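You operate a simulated robot arm through the tools that you are given. There is no shell and no other tool.

You are at the controls of a simulated robot arm. One attempt, no reset.

TASK
Strap pack TWO over two corner guards and tension it to 400 N.
Fine: a short strap; a guard on each edge under it.

It is judged by the outcome, as a careful person would: the job done as asked, and still so three seconds after it is handed in. It fails if anything else is knocked over, pushed out of place, dropped, spilled or broken.

THE ROBOT
A 6-joint arm with a two-finger gripper, fixed in place. Base frame: the origin is at the foot of the arm, x ahead of it, y to its left, z up; the work surface is at about z = 800. Readings come in mm, degrees, newtons and seconds.
Its first joint turns from -166.0 to 166.0 degrees. Payload 2.45 kg.
Tool frame: the origin (TCP) lies between the finger pads and is the grasp point; the fingertips stand 20 mm ahead of it; z points along the fingers, y is the line along which they close. Largest opening 140 mm; the body of the gripper starts 168 mm behind the TCP.
Orientation is that of the tool frame in the base frame, as a unit quaternion [x, y, z, w]. With the fingers straight down and closing along the base's y, the tool's x points along the base's -x, its y along +y and its z along -z.

THE INTERFACE
- The arm moves only by the tool step_arm. Its argument "rows" is a list that holds one entry, the list of rows, each a list of 7 numbers: the shift along the tool's x, y, z in mm, then the turn, a rotation vector about the tool's x, y, z in degrees, then the gripper command, from -1 (shut) to 1 (fully open), values between in proportion. In form: [[[x, y, z, ax, ay, az, grip], ...]]. A call has 1 to 20 rows; each row is the pose to reach, as a shift and turn from the pose commanded when the call began, along the tool's axes at that moment. A row lasts 0.2 s, in which the tool goes at most 50 mm and 8.6 degrees; a call with a longer step from one row to the next is refused whole, and so is a gripper value outside its range. Where a pose cannot be reached the arm comes as near as it can. A force on the tool above 90 N (or 10 N above the force at the start of the call, whichever is more), or a blocked arm, ends the call early, and 0.2 s more pass. Each finger travels about 45 mm/s and halts on what it meets, pressing with about 29 N; the grip force reading is that of the motor and also rises with nothing between the fingers. The clock runs only during rows and for 0.2 s after the last one: add rows that repeat a pose to give the fingers time. It gives the time, the measured TCP pose, the force on the tool (base axes), the opening and the grip force at its end, in the units of the frame above (readings bear some noise), with the torque about the TCP (base axes, N m) and any sound that the robot's microphone picked up.
- Cameras (640 x 400 px; columns grow to the right, rows downward): "scene" is fixed at [395.3, 637.7, 1626.2]; the picture's right is [-0.73, -0.68, 0.00], its down [-0.45, 0.49, -0.74] and it looks along [0.50, -0.55, -0.67] (base axes); focal length 311 px, centre (320, 200). "wrist" rides on the gripper at [78, 11, -209] in the tool frame; the picture's right is [-0.14, 0.99, 0.00], its down [-0.92, -0.13, -0.37] and it looks along [-0.37, -0.05, 0.93] (tool axes); focal length 280 px, centre (320, 200). There is no depth. A picture from a camera that has moved, and an enlarged one, comes with that camera's place and axes in the base frame and with its lens. The place of the scene camera against the robot may be out by one fixed shift of up to 18 mm in any direction.
- snapshot(camera): a new picture of that camera. The clock stands still meanwhile.
- close_up(camera, box): a new picture of the part [left, top, right, bottom] of that camera's present view, enlarged. The clock stands still meanwhile.
- hand_in(): hands the job in; it is judged then, once.

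Places have to be worked out from the pictures, the camera data and where the tool is seen. Open the gripper and draw the arm clear of the work before you hand the job in, unless the task says otherwise.

The tools are called after ">>>" by a JSON object that holds its "name" and its "arguments". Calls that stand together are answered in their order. step_arm: Moves the arm, as the interface text tells. Its arguments: {"type":"object","properties":{"rows":{"type":"array"}},"required":["rows"]} The other tools are called the same way: snapshot (camera) takes a picture; close_up (camera, box) takes an enlarged picture of a part of a camera's view; hand_in () hands the job in.

At the start:

```text
clock: 0.0
eef_pos: [802.3, 371.0, 1171.6]
ee_rot: [0.0, 1.0, 0.0, 0.0]
ft_force: [-0.2, -0.3, 0.3]
wrist_torque: [0.05, -0.03, -0.05]
grip_width: 139.8
gripper_force: 0.0
```

scene: 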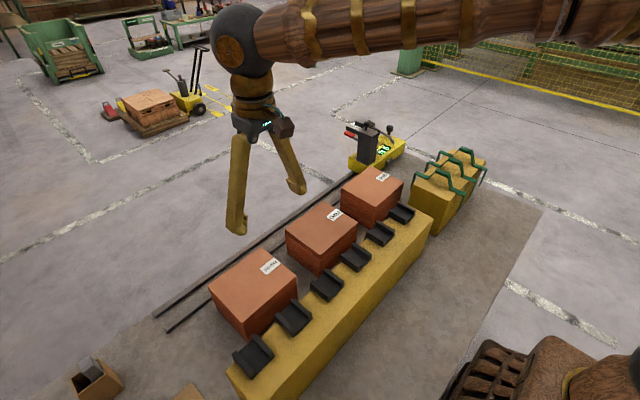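
wrist: 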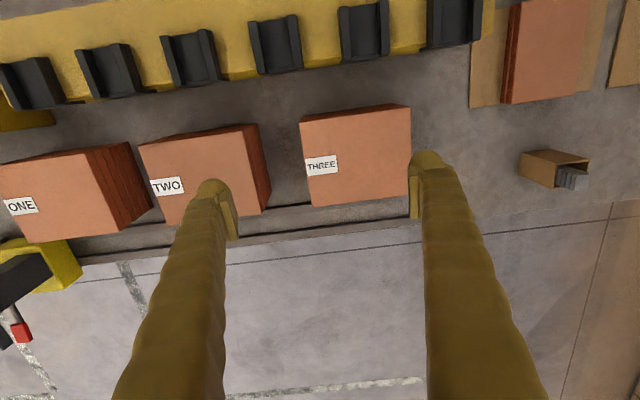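

The first pictures show three packs (ONE, TWO, THREE), a yellow rail with black corner guards, a tensioner machine on rails and green-handled pieces on a yellow block. I look closer before moving.

>>> {"name": "close_up", "arguments": {"camera": "scene", "box": [320, 100, 500, 240]}}

>>> {"name": "close_up", "arguments": {"camera": "scene", "box": [200, 180, 440, 400]}}

>>> {"name": "close_up", "arguments": {"camera": "scene", "box": [40, 320, 240, 400]}}

>>> {"name": "close_up", "arguments": {"camera": "wrist", "box": [0, 0, 320, 200]}}

>>> {"name": "close_up", "arguments": {"camera": "wrist", "box": [320, 0, 640, 200]}}

```text
2.86 times, centred on (410, 170) of scene
camera zoom: at [395.3, 637.7, 1626.2], right [-0.73, -0.68, 0.0], down [-0.45, 0.49, -0.74], along [0.5, -0.55, -0.67], focal length 888 px, centre (63, 286)
```

zoom: 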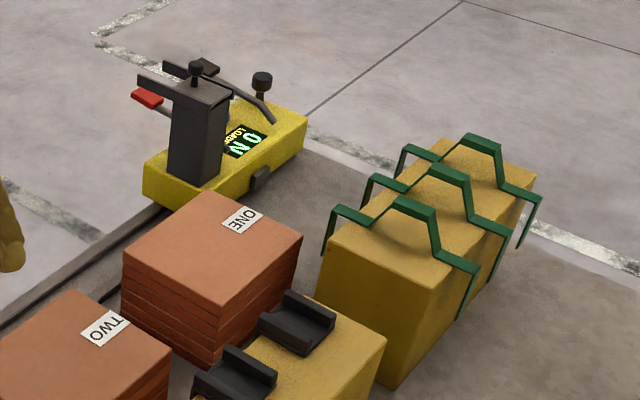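

```text
1.82 times, centred on (320, 290) of scene
camera zoom: at [395.3, 637.7, 1626.2], right [-0.73, -0.68, 0.0], down [-0.45, 0.49, -0.74], along [0.5, -0.55, -0.67], focal length 565 px, centre (320, 36)
```

zoom: 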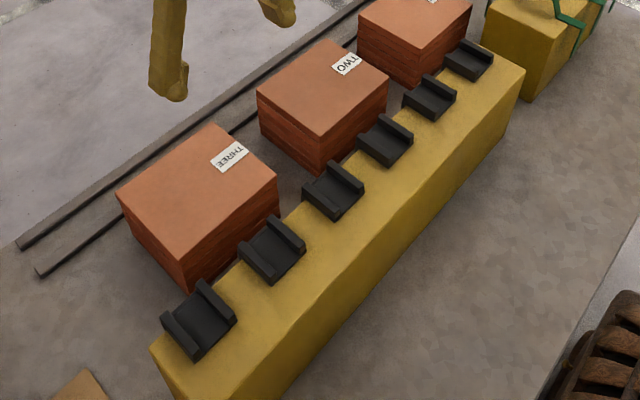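

```text
3.20 times, centred on (140, 360) of scene
camera zoom: at [395.3, 637.7, 1626.2], right [-0.73, -0.68, 0.0], down [-0.45, 0.49, -0.74], along [0.5, -0.55, -0.67], focal length 994 px, centre (896, -312)
```

zoom: 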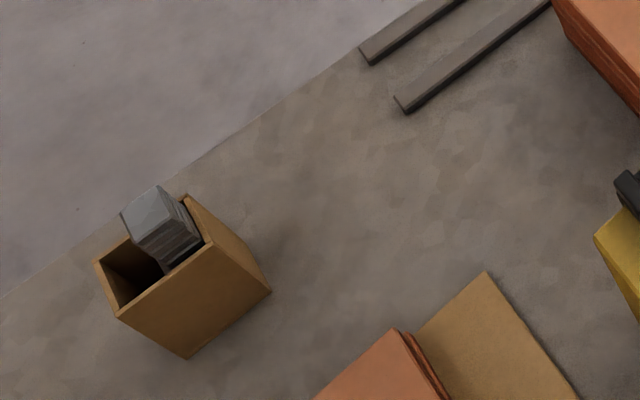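

```text
2.00 times, centred on (160, 100) of wrist
camera zoom: at [724.4, 383.0, 1380.9], right [0.14, 0.99, 0.0], down [0.92, -0.13, 0.37], along [0.37, -0.05, -0.93], focal length 561 px, centre (640, 400)
```

zoom: 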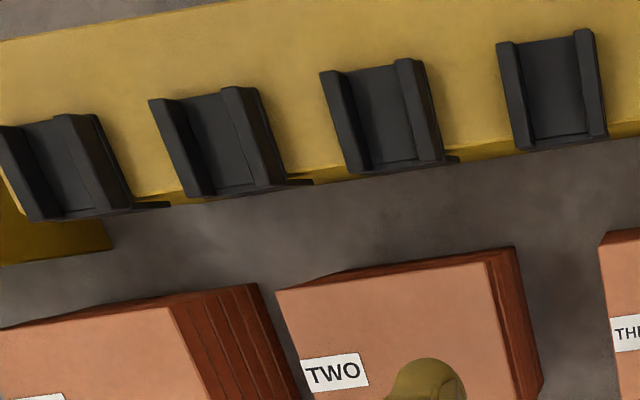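

```text
2.00 times, centred on (480, 100) of wrist
camera zoom: at [724.4, 383.0, 1380.9], right [0.14, 0.99, 0.0], down [0.92, -0.13, 0.37], along [0.37, -0.05, -0.93], focal length 561 px, centre (0, 400)
```

zoom: 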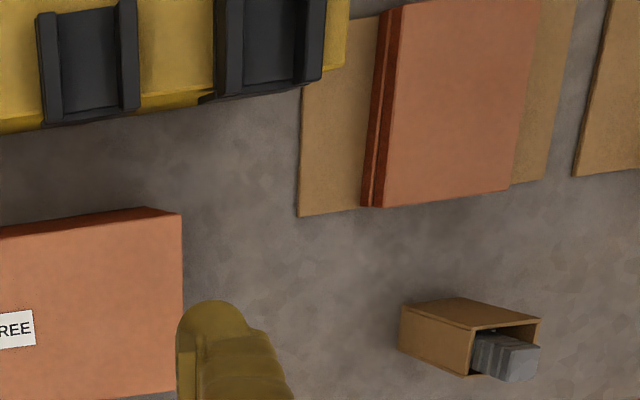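

The machine on the rails has a display and some levers; I zoom further on it, the straps and the guards to learn how they work.

>>> {"name": "close_up", "arguments": {"camera": "scene", "box": [335, 110, 415, 180]}}

>>> {"name": "close_up", "arguments": {"camera": "scene", "box": [400, 135, 500, 240]}}

>>> {"name": "close_up", "arguments": {"camera": "scene", "box": [330, 160, 430, 260]}}

>>> {"name": "close_up", "arguments": {"camera": "scene", "box": [360, 130, 410, 165]}}

>>> {"name": "close_up", "arguments": {"camera": "wrist", "box": [0, 160, 160, 360]}}

```text
5.71 times, centred on (375, 145) of scene
camera zoom: at [395.3, 637.7, 1626.2], right [-0.73, -0.68, 0.0], down [-0.45, 0.49, -0.74], along [0.5, -0.55, -0.67], focal length 1776 px, centre (6, 514)
```

zoom: 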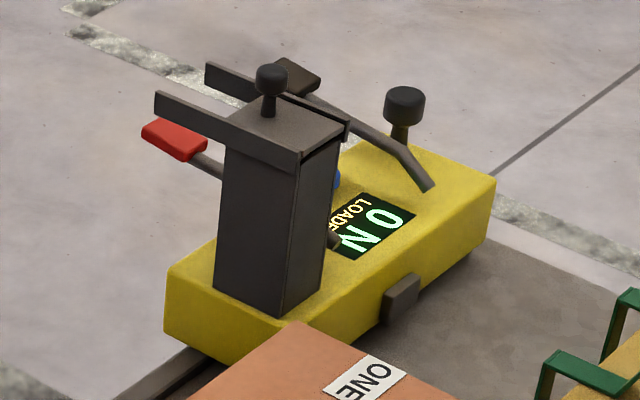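

```text
3.81 times, centred on (450, 188) of scene
camera zoom: at [395.3, 637.7, 1626.2], right [-0.73, -0.68, 0.0], down [-0.45, 0.49, -0.74], along [0.5, -0.55, -0.67], focal length 1184 px, centre (-175, 248)
```

zoom: 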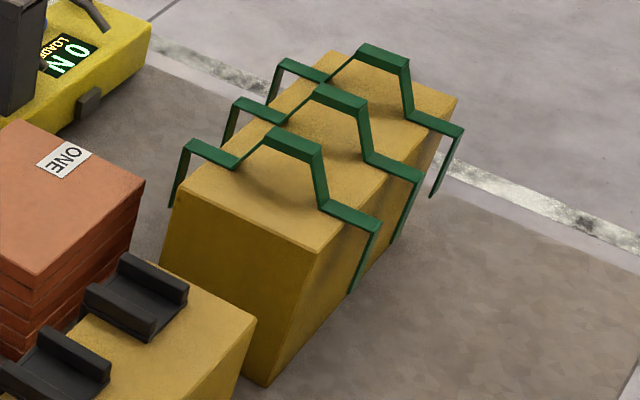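

```text
4.00 times, centred on (380, 210) of scene
camera zoom: at [395.3, 637.7, 1626.2], right [-0.73, -0.68, 0.0], down [-0.45, 0.49, -0.74], along [0.5, -0.55, -0.67], focal length 1243 px, centre (80, 160)
```

zoom: 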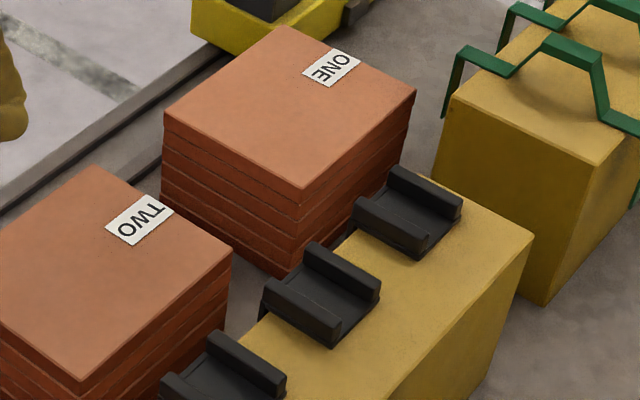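

```text
11.43 times, centred on (385, 148) of scene
camera zoom: at [395.3, 637.7, 1626.2], right [-0.73, -0.68, 0.0], down [-0.45, 0.49, -0.74], along [0.5, -0.55, -0.67], focal length 3551 px, centre (-423, 800)
```

zoom: 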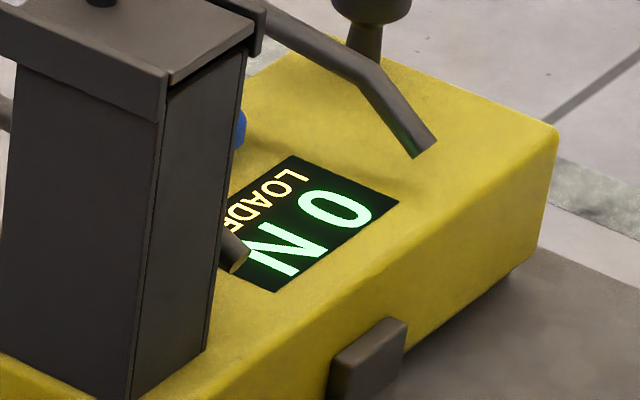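

```text
2.00 times, centred on (80, 260) of wrist
camera zoom: at [724.4, 383.0, 1380.9], right [0.14, 0.99, 0.0], down [0.92, -0.13, 0.37], along [0.37, -0.05, -0.93], focal length 561 px, centre (800, 80)
```

zoom: 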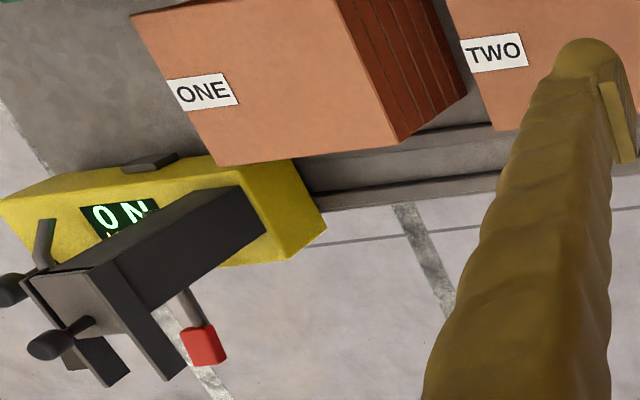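

Packs' tops seem near z≈914, with TWO's label around (845, 98); the machine sits near y≈-400 on rails beyond the packs, and the straps near (610, -240). I move the wrist camera high over toward the machine and straps to see them properly.

>>> {"name": "step_arm", "arguments": {"rows": [[[7, -44, -6, 0, 0, 0, 1], [14, -88, -12, 0, 0, 0, 1], [21, -132, -18, 0, 0, 0, 1], [28, -176, -24, 0, 0, 0, 1], [35, -220, -30, 0, 0, 0, 1], [42, -264, -36, 0, 0, 0, 1], [49, -308, -42, 0, 0, 0, 1], [56, -352, -48, 0, 0, 0, 1], [63, -396, -54, 0, 0, 0, 1], [70, -440, -60, 0, 0, 0, 1], [77, -484, -66, 0, 0, 0, 1], [82, -521, -72, 0, 0, 0, 1]]]}}

>>> {"name": "snapshot", "arguments": {"camera": "wrist"}}

>>> {"name": "snapshot", "arguments": {"camera": "scene"}}

```text
clock: 2.6
eef_pos: [719.9, -149.4, 1242.9]
ee_rot: [0.0, 1.0, 0.0, 0.001]
ft_force: [-0.3, -0.8, 0.1]
wrist_torque: [0.0, 0.0, -0.01]
grip_width: 139.9
gripper_force: 0.2
```

```text
taken
camera wrist: at [641.6, -138.5, 1453.1], right [0.14, 0.99, 0.0], down [0.92, -0.13, 0.37], along [0.37, -0.05, -0.93], focal length 280 px, centre (320, 200)
```

wrist: 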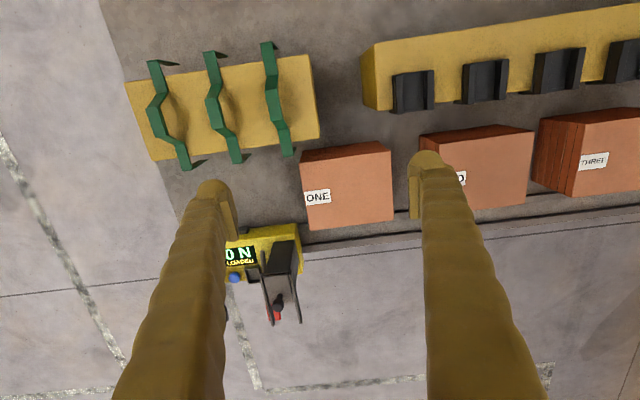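

```text
taken
```

scene: 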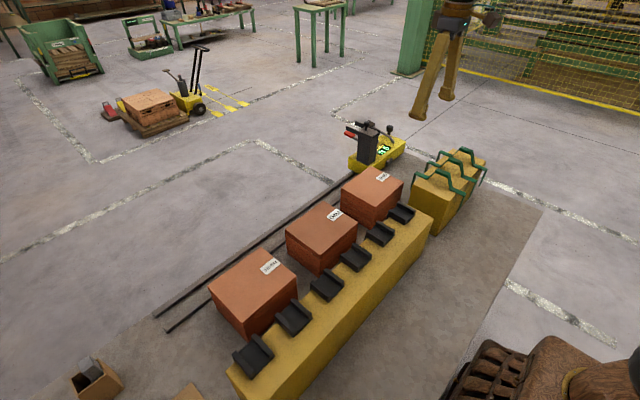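

The wrist view shows the machine with display "0 N LOADED", a blue button, a dark column and a red lever. I shift so the machine falls between the fingers and get closer for details.

>>> {"name": "close_up", "arguments": {"camera": "wrist", "box": [200, 210, 340, 340]}}

>>> {"name": "step_arm", "arguments": {"rows": [[[-5, -40, 10, 0, 0, 0, 1], [-10, -80, 20, 0, 0, 0, 1], [-15, -120, 30, 0, 0, 0, 1], [-20, -160, 40, 0, 0, 0, 1]]]}}

>>> {"name": "snapshot", "arguments": {"camera": "wrist"}}

>>> {"name": "close_up", "arguments": {"camera": "wrist", "box": [230, 180, 430, 400]}}

```text
3.08 times, centred on (270, 275) of wrist
camera zoom: at [641.6, -138.5, 1453.1], right [0.14, 0.99, 0.0], down [0.92, -0.13, 0.37], along [0.37, -0.05, -0.93], focal length 863 px, centre (474, -31)
```

zoom: 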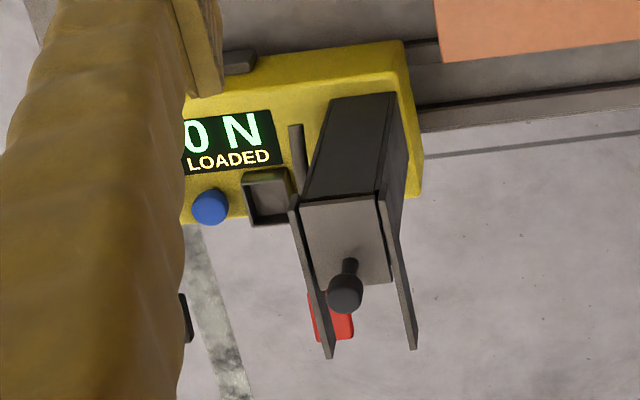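

```text
clock: 3.6
eef_pos: [740.9, -311.7, 1204.4]
ee_rot: [0.001, 1.0, -0.001, 0.0]
ft_force: [-0.1, 1.5, 0.0]
wrist_torque: [-0.02, -0.02, 0.0]
grip_width: 140.0
gripper_force: 0.1
```

```text
taken
camera wrist: at [662.6, -300.3, 1413.8], right [0.14, 0.99, 0.0], down [0.92, -0.13, 0.37], along [0.37, -0.05, -0.93], focal length 280 px, centre (320, 200)
```

wrist: 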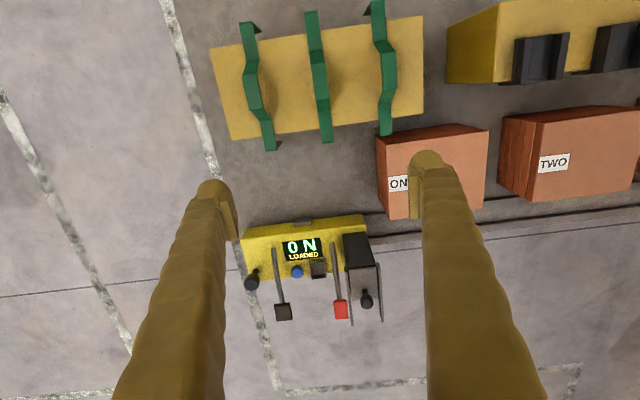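

```text
1.82 times, centred on (330, 290) of wrist
camera zoom: at [662.6, -300.3, 1413.8], right [0.14, 0.99, 0.0], down [0.92, -0.13, 0.37], along [0.37, -0.05, -0.93], focal length 510 px, centre (302, 36)
```

zoom: 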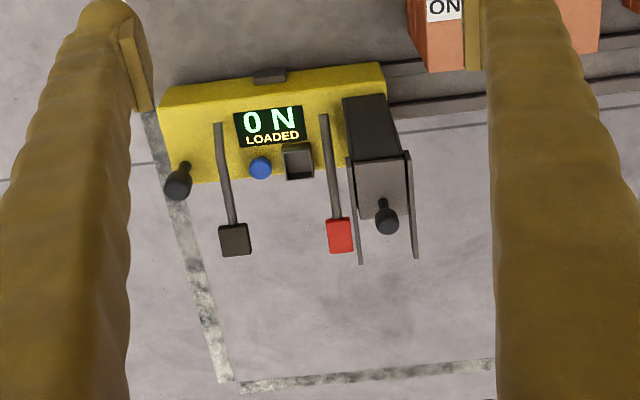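

Triangulating: pack tops z≈921, pack TWO spans roughly x 771–914, y 76–251; machine deck z≈852 with its display near (1002,-390). I tilt the tool to look at the machine more from the side.

>>> {"name": "step_arm", "arguments": {"rows": [[[-10, -5, 20, 0, -7.5, 0, 1], [-20, -9, 40, 0, -15, 0, 1], [-30, -14, 62, 0, -22.5, 0, 1], [-39, -18, 84, 0, -30, 0, 1], [-39, -18, 84, 0, -30, 0, 1]]]}}

>>> {"name": "snapshot", "arguments": {"camera": "wrist"}}

>>> {"name": "close_up", "arguments": {"camera": "wrist", "box": [230, 60, 430, 260]}}

```text
clock: 4.8
eef_pos: [780.6, -327.3, 1119.8]
ee_rot: [0.0, 0.965, 0.0, 0.261]
ft_force: [0.0, 0.2, 0.1]
wrist_torque: [0.02, 0.0, 0.0]
grip_width: 140.1
gripper_force: 0.0
```

```text
taken
camera wrist: at [607.7, -316.3, 1262.0], right [0.12, 0.99, 0.07], down [0.61, -0.13, 0.78], along [0.78, -0.05, -0.62], focal length 280 px, centre (320, 200)
```

wrist: 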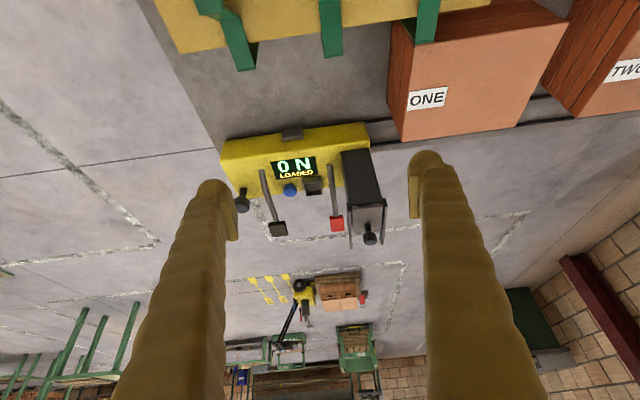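

```text
2.00 times, centred on (330, 160) of wrist
camera zoom: at [607.7, -316.3, 1262.0], right [0.12, 0.99, 0.07], down [0.61, -0.13, 0.78], along [0.78, -0.05, -0.62], focal length 561 px, centre (300, 280)
```

zoom: 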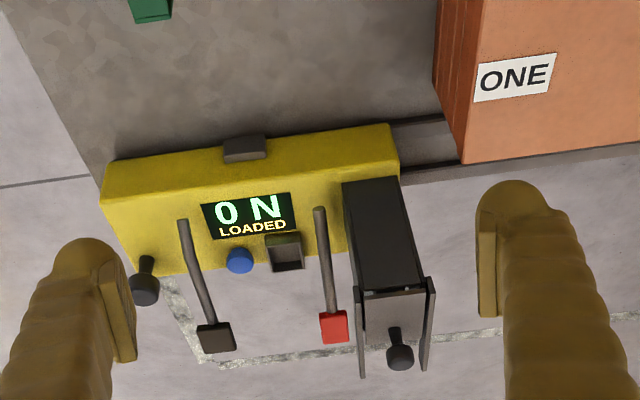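

The head column at the machine's +y end carries a cap with two side plates reaching away from the packs and a knob on top; there are two levers (black, red), a blue button, a seal pocket and a push-knob. I yaw the camera to look at it from the +y side.

>>> {"name": "step_arm", "arguments": {"rows": [[[-9.5, 15.9, 8.4, 4.125, 0, 7.15, 1], [-19, 31.8, 16.7, 8.25, 0, 14.3, 1], [-28.6, 47.7, 25, 12.4, 0, 21.45, 1], [-38.1, 63.6, 33.4, 16.5, 0, 28.6, 1], [-47.6, 79.6, 41.7, 20.6, 0, 35.75, 1], [-57.1, 95.5, 50.1, 24.75, 0, 42.9, 1], [-66.7, 111.4, 58.4, 28.9, 0, 50.05, 1], [-76.2, 127.3, 66.8, 33, 0, 57.2, 1], [-76.2, 127.3, 66.8, 33, 0, 57.2, 1]]]}}

>>> {"name": "snapshot", "arguments": {"camera": "wrist"}}

>>> {"name": "close_up", "arguments": {"camera": "wrist", "box": [220, 40, 440, 240]}}

```text
clock: 6.8
eef_pos: [880.2, -200.9, 1103.4]
ee_rot: [0.527, 0.809, -0.141, 0.218]
ft_force: [0.2, 0.0, 0.1]
wrist_torque: [0.0, -0.04, -0.01]
grip_width: 139.9
gripper_force: 0.1
```

```text
taken
camera wrist: at [820.2, -37.3, 1244.7], right [0.95, 0.29, 0.07], down [0.13, -0.61, 0.78], along [0.27, -0.73, -0.62], focal length 280 px, centre (320, 200)
```

wrist: 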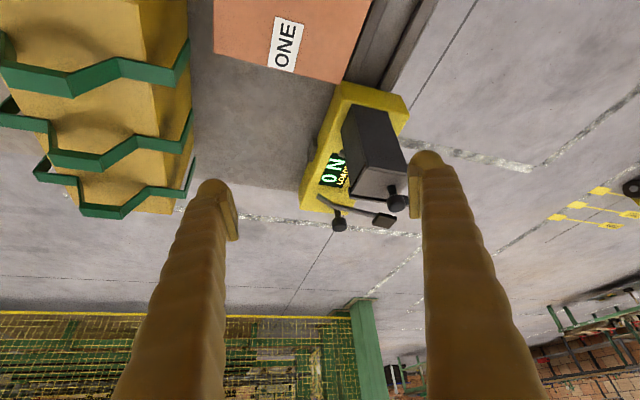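

```text
2.00 times, centred on (330, 140) of wrist
camera zoom: at [820.2, -37.3, 1244.7], right [0.95, 0.29, 0.07], down [0.13, -0.61, 0.78], along [0.27, -0.73, -0.62], focal length 561 px, centre (300, 320)
```

zoom: 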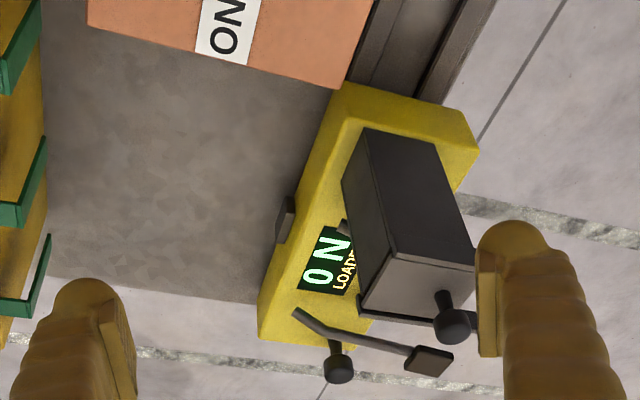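

I can see the strap profile well here (leg, flat, hump, flat, leg). I zoom on the straps to measure them, and on the far end of the head.

>>> {"name": "close_up", "arguments": {"camera": "wrist", "box": [0, 0, 220, 230]}}

>>> {"name": "close_up", "arguments": {"camera": "wrist", "box": [310, 70, 430, 240]}}

```text
1.74 times, centred on (110, 115) of wrist
camera zoom: at [820.2, -37.3, 1244.7], right [0.95, 0.29, 0.07], down [0.13, -0.61, 0.78], along [0.27, -0.73, -0.62], focal length 488 px, centre (685, 348)
```

zoom: 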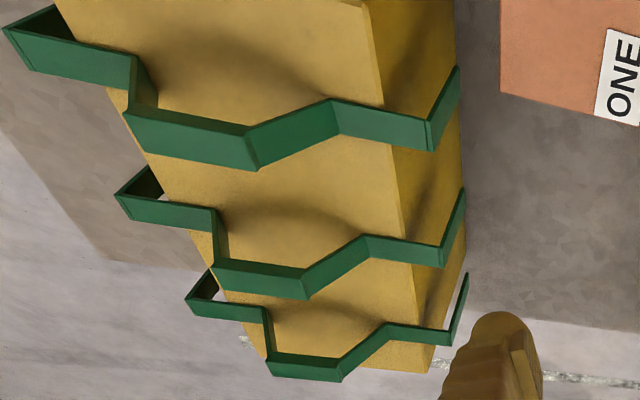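

```text
2.35 times, centred on (370, 155) of wrist
camera zoom: at [820.2, -37.3, 1244.7], right [0.95, 0.29, 0.07], down [0.13, -0.61, 0.78], along [0.27, -0.73, -0.62], focal length 660 px, centre (202, 306)
```

zoom: 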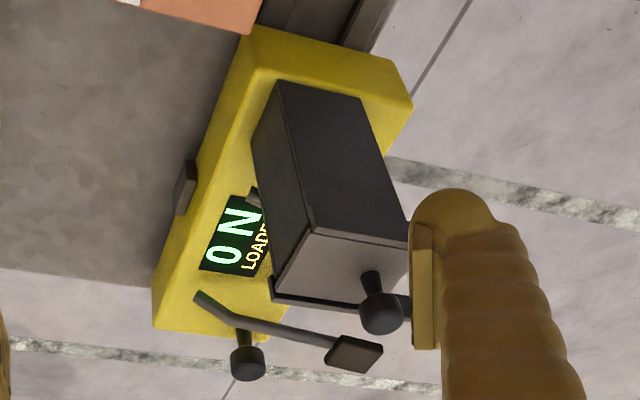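

The head's knob top is at about (1008,-269,1035) and the guards sit around x≈668, z≈972 at y≈9, 126, 241, 348… on the rack edge. I return to vertical and look closely at guards 2 and 3 from above.

>>> {"name": "step_arm", "arguments": {"rows": [[[37.9, -8.6, -21.5, -1.92, 2.96, -7.16, 1], [75.9, -17.1, -42.9, -3.84, 5.91, -14.31, 1], [113.8, -25.7, -64.4, -5.75, 8.87, -21.47, 1], [151.7, -34.3, -85.9, -7.67, 11.82, -28.62, 1], [189.7, -42.8, -107.3, -9.59, 14.78, -35.78, 1], [227.6, -51.4, -128.8, -11.51, 17.73, -42.93, 1], [265.5, -60, -150.3, -13.42, 20.69, -50.09, 1], [303.5, -68.5, -171.7, -15.34, 23.64, -57.24, 1], [341.4, -77.1, -193.2, -17.26, 26.6, -64.4, 1], [341.4, -77.1, -193.2, -17.26, 26.6, -64.4, 1]]]}}

>>> {"name": "snapshot", "arguments": {"camera": "wrist"}}

>>> {"name": "close_up", "arguments": {"camera": "wrist", "box": [200, 60, 460, 260]}}

```text
clock: 9.0
eef_pos: [650.7, 123.5, 1099.3]
ee_rot: [0.0, 1.0, 0.001, 0.001]
ft_force: [0.2, 0.6, -0.5]
wrist_torque: [0.02, -0.01, 0.01]
grip_width: 140.0
gripper_force: 0.0
```

```text
taken
camera wrist: at [571.7, 134.9, 1307.6], right [0.14, 0.99, 0.0], down [0.92, -0.13, 0.37], along [0.37, -0.05, -0.93], focal length 280 px, centre (320, 200)
```

wrist: 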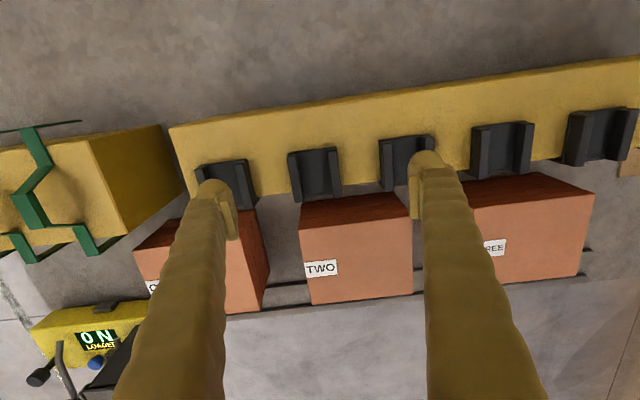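

```text
2.00 times, centred on (330, 160) of wrist
camera zoom: at [571.7, 134.9, 1307.6], right [0.14, 0.99, 0.0], down [0.92, -0.13, 0.37], along [0.37, -0.05, -0.93], focal length 561 px, centre (300, 280)
```

zoom: 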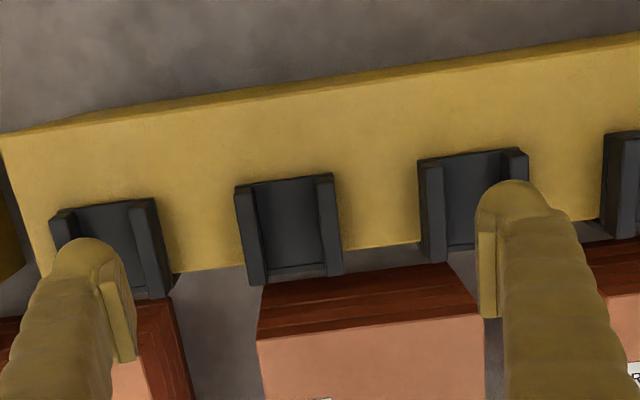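

Guard 2 seems centred near (670,115). I lower straight down above it to triangulate its position and height.

>>> {"name": "step_arm", "arguments": {"rows": [[[8, -5, 25, 0, 0, 0, 1], [15, -10, 49, 0, 0, 0, 1], [15, -10, 49, 0, 0, 0, 1]]]}}

>>> {"name": "snapshot", "arguments": {"camera": "wrist"}}

>>> {"name": "close_up", "arguments": {"camera": "wrist", "box": [220, 100, 420, 240]}}

>>> {"name": "close_up", "arguments": {"camera": "scene", "box": [280, 180, 420, 290]}}

```text
clock: 9.8
eef_pos: [635.0, 115.5, 1047.5]
ee_rot: [0.0, 1.0, 0.001, 0.001]
ft_force: [-0.2, -0.4, 0.1]
wrist_torque: [0.0, 0.04, -0.01]
grip_width: 139.9
gripper_force: 0.0
```

```text
taken
camera wrist: at [555.9, 126.4, 1257.1], right [0.14, 0.99, 0.0], down [0.92, -0.13, 0.37], along [0.37, -0.05, -0.93], focal length 280 px, centre (320, 200)
```

wrist: 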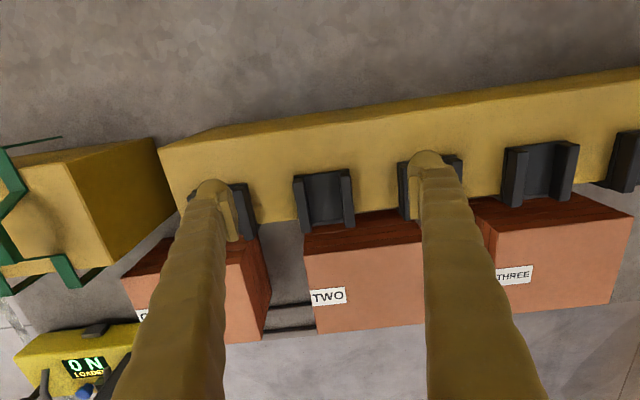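

```text
2.86 times, centred on (320, 170) of wrist
camera zoom: at [555.9, 126.4, 1257.1], right [0.14, 0.99, 0.0], down [0.92, -0.13, 0.37], along [0.37, -0.05, -0.93], focal length 801 px, centre (320, 286)
```

zoom: 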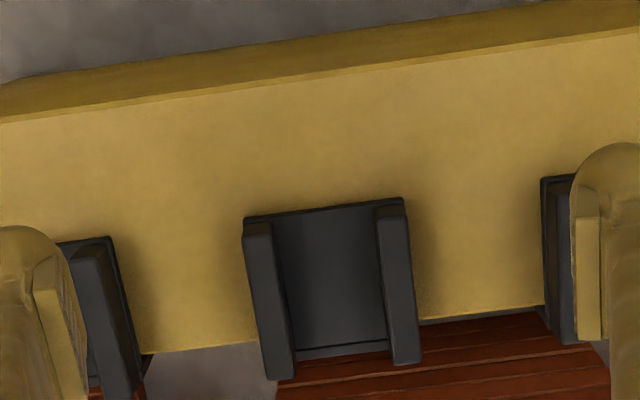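

```text
3.64 times, centred on (350, 235) of scene
camera zoom: at [395.3, 637.7, 1626.2], right [-0.73, -0.68, 0.0], down [-0.45, 0.49, -0.74], along [0.5, -0.55, -0.67], focal length 1130 px, centre (211, 73)
```

zoom: 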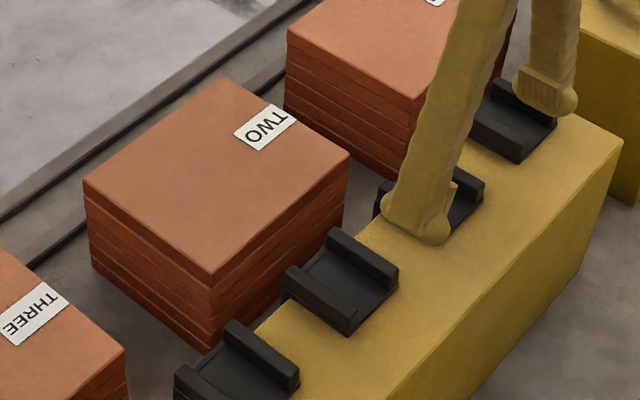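

Guard 2 measures x 636–700, y 87–146, flange tops z≈984, rack top ≈963. I move above its centre, narrow the opening to 90 mm and go down to z≈1005, then check.

>>> {"name": "step_arm", "arguments": {"rows": [[[-16, 0.5, 0, 0, 0, 0, 0.286], [-33, 1, 0, 0, 0, 0, 0.286], [-33, 1, 20, 0, 0, 0, 0.286], [-33, 1, 40, 0, 0, 0, 0.286], [-33, 1, 42, 0, 0, 0, 0.286]]]}}

>>> {"name": "snapshot", "arguments": {"camera": "wrist"}}

>>> {"name": "close_up", "arguments": {"camera": "wrist", "box": [220, 80, 420, 240]}}

>>> {"name": "close_up", "arguments": {"camera": "scene", "box": [320, 190, 420, 280]}}

```text
clock: 11.0
eef_pos: [668.7, 118.6, 1005.7]
ee_rot: [0.0, 1.0, 0.0, 0.001]
ft_force: [0.7, 0.1, -0.6]
wrist_torque: [0.0, 0.01, -0.04]
grip_width: 89.9
gripper_force: 0.0
```

```text
taken
camera wrist: at [589.9, 129.5, 1215.1], right [0.14, 0.99, 0.0], down [0.92, -0.13, 0.37], along [0.37, -0.05, -0.93], focal length 280 px, centre (320, 200)
```

wrist: 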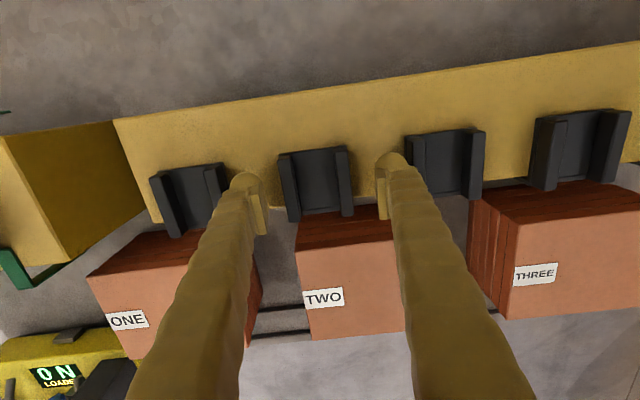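

```text
2.50 times, centred on (320, 160) of wrist
camera zoom: at [589.9, 129.5, 1215.1], right [0.14, 0.99, 0.0], down [0.92, -0.13, 0.37], along [0.37, -0.05, -0.93], focal length 701 px, centre (320, 300)
```

zoom: 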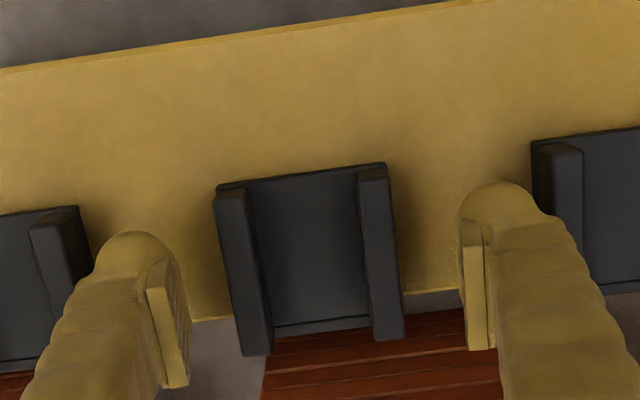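

```text
4.44 times, centred on (370, 235) of scene
camera zoom: at [395.3, 637.7, 1626.2], right [-0.73, -0.68, 0.0], down [-0.45, 0.49, -0.74], along [0.5, -0.55, -0.67], focal length 1381 px, centre (98, 44)
```

zoom: 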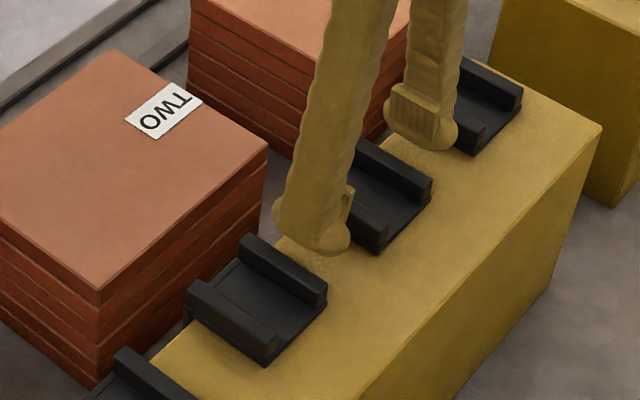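

The fingers straddle guard 2 with clearance on both sides. I go down in small steps to z≈988 watching the force, then look.

>>> {"name": "step_arm", "arguments": {"rows": [[[-0.5, -2, 8, 0, 0, 0, 0.286], [-0.5, -2, 14, 0, 0, 0, 0.286], [-0.5, -2, 17, 0, 0, 0, 0.286], [-0.5, -2, 17, 0, 0, 0, 0.286]]]}}

>>> {"name": "close_up", "arguments": {"camera": "scene", "box": [320, 190, 420, 280]}}

>>> {"name": "close_up", "arguments": {"camera": "wrist", "box": [220, 80, 420, 240]}}

```text
clock: 12.0
eef_pos: [669.5, 115.9, 988.6]
ee_rot: [0.0, 1.0, 0.0, 0.0]
ft_force: [0.6, -0.2, 0.0]
wrist_torque: [0.0, -0.02, 0.01]
grip_width: 90.3
gripper_force: 0.0
```

```text
4.44 times, centred on (370, 235) of scene
camera zoom: at [395.3, 637.7, 1626.2], right [-0.73, -0.68, 0.0], down [-0.45, 0.49, -0.74], along [0.5, -0.55, -0.67], focal length 1381 px, centre (98, 44)
```

zoom: 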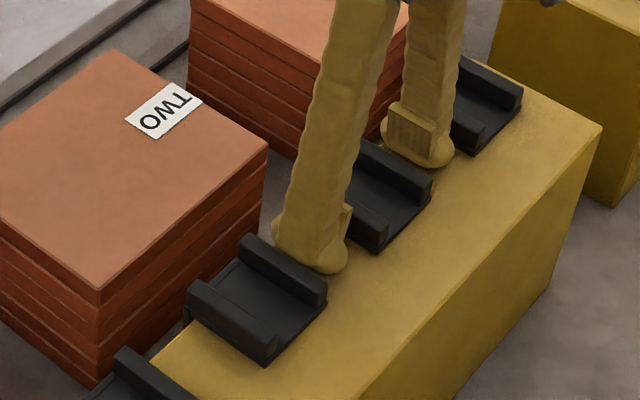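

```text
2.50 times, centred on (320, 160) of wrist
camera zoom: at [590.4, 127.2, 1196.9], right [0.14, 0.99, 0.0], down [0.92, -0.13, 0.37], along [0.37, -0.05, -0.93], focal length 701 px, centre (320, 300)
```

zoom: 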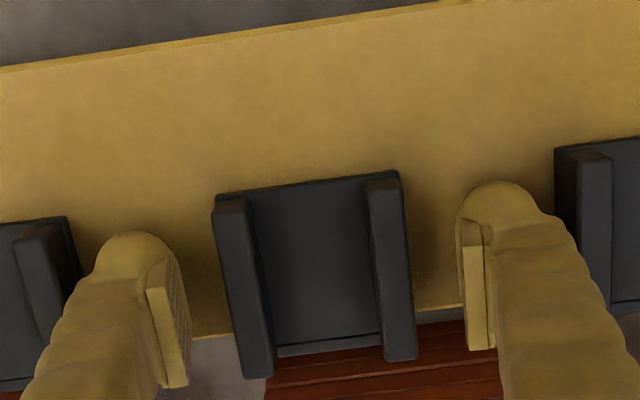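

No contact yet, and the flanges should overlap the pads by about 15 mm. I close onto the guard and see where the fingers halt.

>>> {"name": "step_arm", "arguments": {"rows": [[[0, 0.5, 0, 0, 0, 0, -0.1], [0, 0.5, 0, 0, 0, 0, -0.3], [0, 0.5, 0, 0, 0, 0, -0.4], [0, 0.5, 0, 0, 0, 0, -0.4], [0, 0.5, 0, 0, 0, 0, -0.4]]]}}

>>> {"name": "close_up", "arguments": {"camera": "wrist", "box": [220, 80, 420, 240]}}

>>> {"name": "close_up", "arguments": {"camera": "scene", "box": [320, 190, 420, 280]}}

```text
clock: 13.2
eef_pos: [668.4, 115.7, 988.5]
ee_rot: [0.0, 1.0, 0.001, 0.002]
ft_force: [-1.0, -14.0, 43.0]
wrist_torque: [-0.61, 0.15, 0.07]
grip_width: 57.5
gripper_force: 29.2
```

```text
2.50 times, centred on (320, 160) of wrist
camera zoom: at [590.0, 127.7, 1198.1], right [0.14, 0.99, 0.0], down [0.92, -0.13, 0.37], along [0.37, -0.05, -0.93], focal length 701 px, centre (320, 300)
```

zoom: 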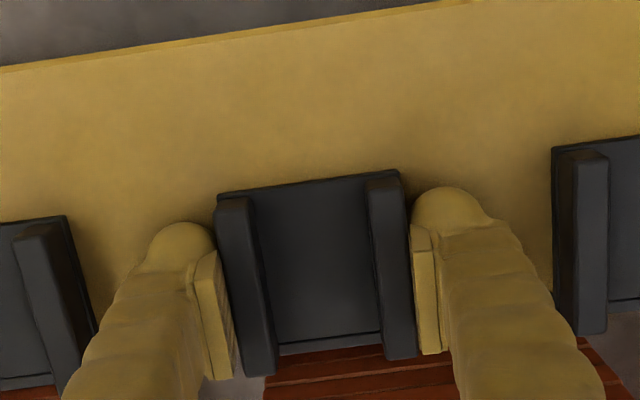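

```text
4.44 times, centred on (370, 235) of scene
camera zoom: at [395.3, 637.7, 1626.2], right [-0.73, -0.68, 0.0], down [-0.45, 0.49, -0.74], along [0.5, -0.55, -0.67], focal length 1381 px, centre (98, 44)
```

zoom: 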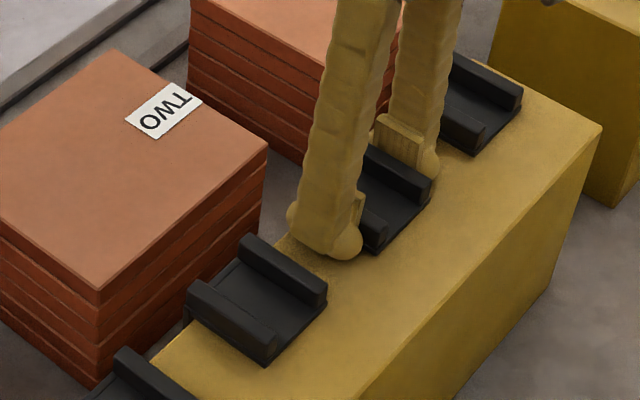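

The fingers halted at 57.5 mm on the flanges, with 43 N upward on the tool, so the tips seem to press on the rack top. I raise by a few mm gently and check that the force goes to a small weight.

>>> {"name": "step_arm", "arguments": {"rows": [[[0, 0, -1, 0, 0, 0, -0.4], [0, 0, -2, 0, 0, 0, -0.4], [0, 0, -4, 0, 0, 0, -0.4], [0, 0, -6, 0, 0, 0, -0.4], [0, 0, -6, 0, 0, 0, -0.4]]]}}

>>> {"name": "close_up", "arguments": {"camera": "wrist", "box": [220, 80, 420, 240]}}

>>> {"name": "close_up", "arguments": {"camera": "scene", "box": [320, 190, 420, 280]}}

```text
clock: 14.4
eef_pos: [668.1, 116.6, 995.1]
ee_rot: [-0.001, 1.0, 0.0, 0.0]
ft_force: [0.8, -0.1, -1.1]
wrist_torque: [-0.01, 0.01, -0.01]
grip_width: 57.5
gripper_force: 28.9
```

```text
2.50 times, centred on (320, 160) of wrist
camera zoom: at [589.6, 128.1, 1204.1], right [0.14, 0.99, 0.0], down [0.92, -0.13, 0.37], along [0.37, -0.05, -0.93], focal length 701 px, centre (320, 300)
```

zoom: 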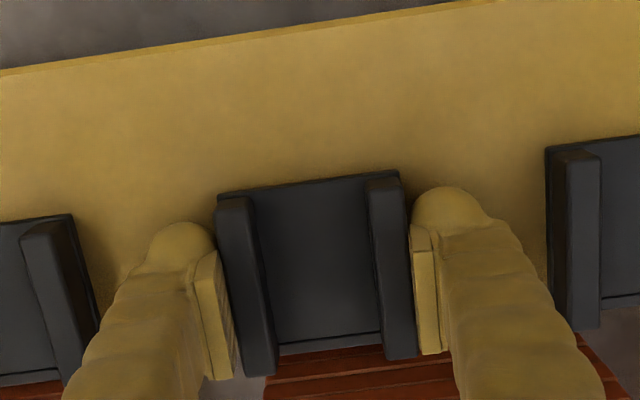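

```text
4.44 times, centred on (370, 235) of scene
camera zoom: at [395.3, 637.7, 1626.2], right [-0.73, -0.68, 0.0], down [-0.45, 0.49, -0.74], along [0.5, -0.55, -0.67], focal length 1381 px, centre (98, 44)
```

zoom: 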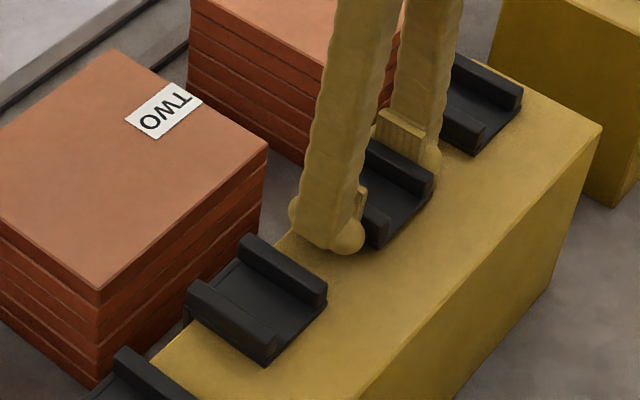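

The guard came up with the gripper (about 1 N weight). I lift it higher and carry it to above pack TWO's +x edge (x≈915), y≈163, staying well above the pack.

>>> {"name": "step_arm", "arguments": {"rows": [[[0, 0, -25, 0, 0, 0, -0.4], [0, 0, -50, 0, 0, 0, -0.4], [-37, 8, -50, 0, 0, 0, -0.4], [-74, 16, -50, 0, 0, 0, -0.4], [-111, 24, -50, 0, 0, 0, -0.4], [-148, 32, -50, 0, 0, 0, -0.4], [-185, 39, -50, 0, 0, 0, -0.4], [-226, 46.5, -50, 0, 0, 0, -0.4], [-226, 46.5, -50, 0, 0, 0, -0.4]]]}}

>>> {"name": "snapshot", "arguments": {"camera": "wrist"}}

>>> {"name": "close_up", "arguments": {"camera": "wrist", "box": [200, 80, 440, 260]}}

>>> {"name": "close_up", "arguments": {"camera": "scene", "box": [240, 140, 400, 290]}}

```text
clock: 16.4
eef_pos: [894.4, 160.9, 1047.0]
ee_rot: [0.0, 1.0, 0.0, 0.001]
ft_force: [0.1, 0.3, -0.7]
wrist_torque: [-0.03, -0.03, -0.01]
grip_width: 57.3
gripper_force: 28.8
```

```text
taken
camera wrist: at [816.1, 172.7, 1255.1], right [0.14, 0.99, 0.0], down [0.92, -0.13, 0.37], along [0.37, -0.05, -0.93], focal length 280 px, centre (320, 200)
```

wrist: 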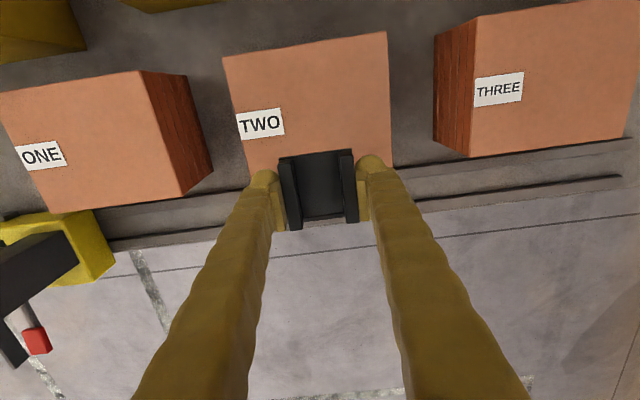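

```text
2.22 times, centred on (320, 170) of wrist
camera zoom: at [816.1, 172.7, 1255.1], right [0.14, 0.99, 0.0], down [0.92, -0.13, 0.37], along [0.37, -0.05, -0.93], focal length 623 px, centre (320, 267)
```

zoom: 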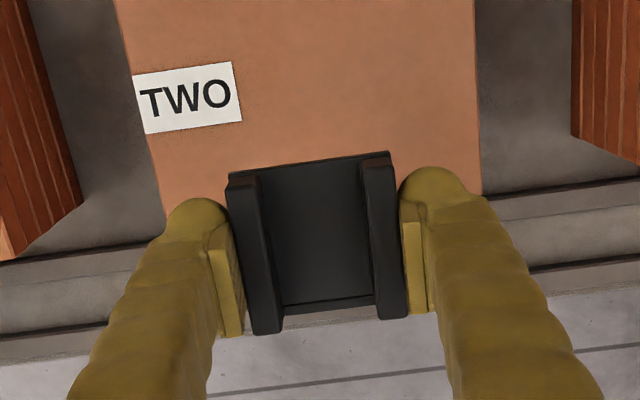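

```text
2.67 times, centred on (320, 215) of scene
camera zoom: at [395.3, 637.7, 1626.2], right [-0.73, -0.68, 0.0], down [-0.45, 0.49, -0.74], along [0.5, -0.55, -0.67], focal length 829 px, centre (320, 160)
```

zoom: 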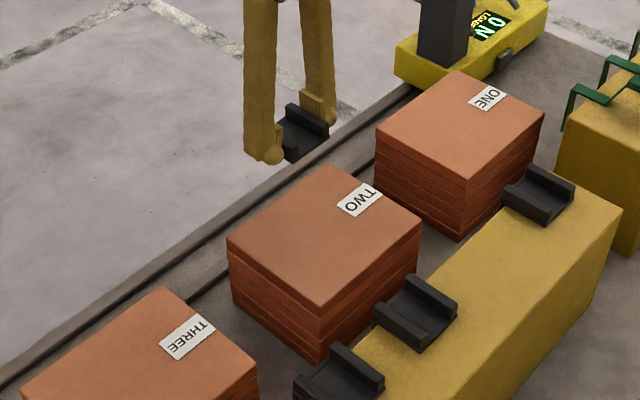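

Pack TWO: x≈772.5–918.3, y≈73–249, top z≈922. The lip's inner face sits about 24 mm ahead of the TCP, so I want TCP x≈897 for a small gap; I go down to z≈962 and look.

>>> {"name": "step_arm", "arguments": {"rows": [[[-2.6, 0, 25, 0, 0, 0, -0.4], [-2.6, 0, 50, 0, 0, 0, -0.4], [-2.6, 0, 75, 0, 0, 0, -0.4], [-2.6, 0, 85, 0, 0, 0, -0.4], [-2.6, 0, 85, 0, 0, 0, -0.4]]]}}

>>> {"name": "close_up", "arguments": {"camera": "wrist", "box": [200, 80, 440, 260]}}

>>> {"name": "close_up", "arguments": {"camera": "scene", "box": [260, 140, 380, 250]}}

```text
clock: 17.6
eef_pos: [896.6, 165.6, 961.7]
ee_rot: [0.0, 1.0, 0.0, 0.001]
ft_force: [-0.1, 0.4, -0.5]
wrist_torque: [0.0, 0.02, -0.03]
grip_width: 57.4
gripper_force: 29.0
```

```text
2.22 times, centred on (320, 170) of wrist
camera zoom: at [817.7, 175.7, 1170.4], right [0.14, 0.99, 0.0], down [0.92, -0.13, 0.37], along [0.37, -0.05, -0.93], focal length 623 px, centre (320, 267)
```

zoom: 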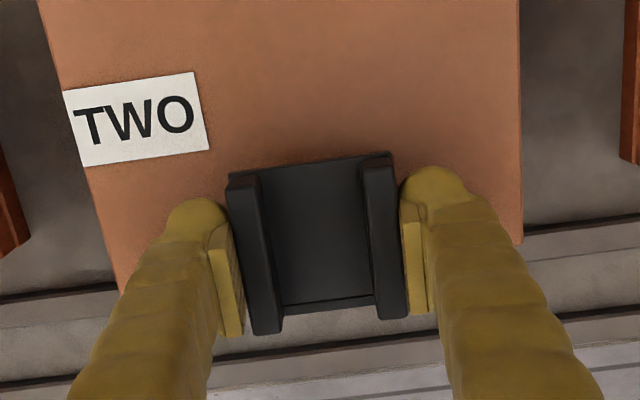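

```text
3.64 times, centred on (320, 195) of scene
camera zoom: at [395.3, 637.7, 1626.2], right [-0.73, -0.68, 0.0], down [-0.45, 0.49, -0.74], along [0.5, -0.55, -0.67], focal length 1130 px, centre (320, 218)
```

zoom: 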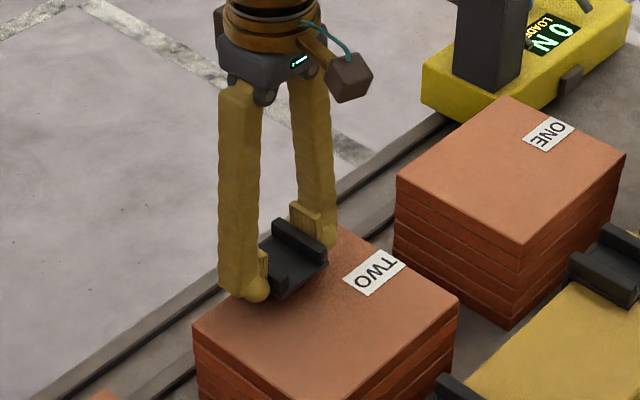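

No contact so far and the lip appears beyond the pack's edge. I go on down in small steps, watching for the force of the guard seating on the top (expected near TCP z≈942).

>>> {"name": "step_arm", "arguments": {"rows": [[[0, 0, 6, 0, 0, 0, -0.4], [0, 0, 11, 0, 0, 0, -0.4], [0, 0, 14, 0, 0, 0, -0.4], [0, 0, 16, 0, 0, 0, -0.4], [0, 0, 16, 0, 0, 0, -0.4]]]}}

>>> {"name": "close_up", "arguments": {"camera": "wrist", "box": [200, 80, 440, 260]}}

>>> {"name": "close_up", "arguments": {"camera": "scene", "box": [280, 170, 370, 250]}}

```text
clock: 18.8
eef_pos: [896.9, 163.1, 943.5]
ee_rot: [0.0, 1.0, 0.0, 0.001]
ft_force: [-0.4, 0.1, -0.8]
wrist_torque: [-0.02, -0.02, 0.03]
grip_width: 57.4
gripper_force: 29.5
```

```text
2.22 times, centred on (320, 170) of wrist
camera zoom: at [818.1, 174.0, 1153.4], right [0.14, 0.99, 0.0], down [0.92, -0.13, 0.37], along [0.37, -0.05, -0.93], focal length 623 px, centre (320, 267)
```

zoom: 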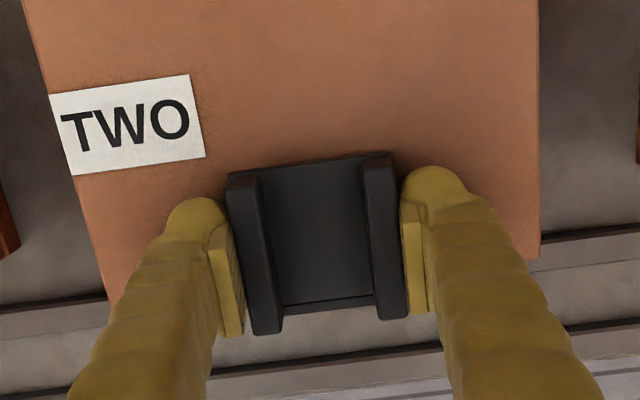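

```text
5.00 times, centred on (325, 210) of scene
camera zoom: at [395.3, 637.7, 1626.2], right [-0.73, -0.68, 0.0], down [-0.45, 0.49, -0.74], along [0.5, -0.55, -0.67], focal length 1554 px, centre (295, 150)
```

zoom: 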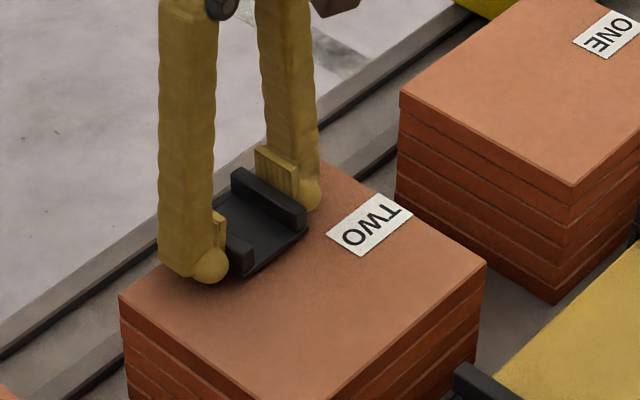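

Still free of contact. I continue down by about 1 mm per row and check the force.

>>> {"name": "step_arm", "arguments": {"rows": [[[0, 0, 1, 0, 0, 0, -0.4], [0, 0, 2, 0, 0, 0, -0.4], [0, 0, 3, 0, 0, 0, -0.4], [0, 0, 3, 0, 0, 0, -0.4]]]}}

```text
clock: 19.8
eef_pos: [896.4, 163.7, 941.4]
ee_rot: [0.0, 1.0, 0.0, 0.001]
ft_force: [0.3, 0.9, -1.8]
wrist_torque: [-0.01, -0.04, 0.0]
grip_width: 57.3
gripper_force: 28.8
```

No contact at about 941. I go on by another 3 mm.

>>> {"name": "step_arm", "arguments": {"rows": [[[0, 0, 1, 0, 0, 0, -0.4], [0, 0, 2, 0, 0, 0, -0.4], [0, 0, 3, 0, 0, 0, -0.4], [0, 0, 3, 0, 0, 0, -0.4]]]}}

>>> {"name": "close_up", "arguments": {"camera": "scene", "box": [280, 170, 370, 250]}}

```text
clock: 20.8
eef_pos: [897.0, 162.2, 938.0]
ee_rot: [-0.001, 1.0, 0.001, 0.001]
ft_force: [-9.0, -4.7, 24.0]
wrist_torque: [-0.29, 0.21, -0.09]
grip_width: 57.3
gripper_force: 29.4
```

```text
5.00 times, centred on (325, 210) of scene
camera zoom: at [395.3, 637.7, 1626.2], right [-0.73, -0.68, 0.0], down [-0.45, 0.49, -0.74], along [0.5, -0.55, -0.67], focal length 1554 px, centre (295, 150)
```

zoom: 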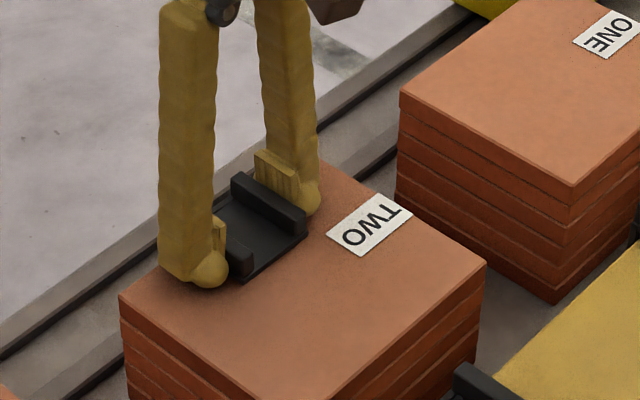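

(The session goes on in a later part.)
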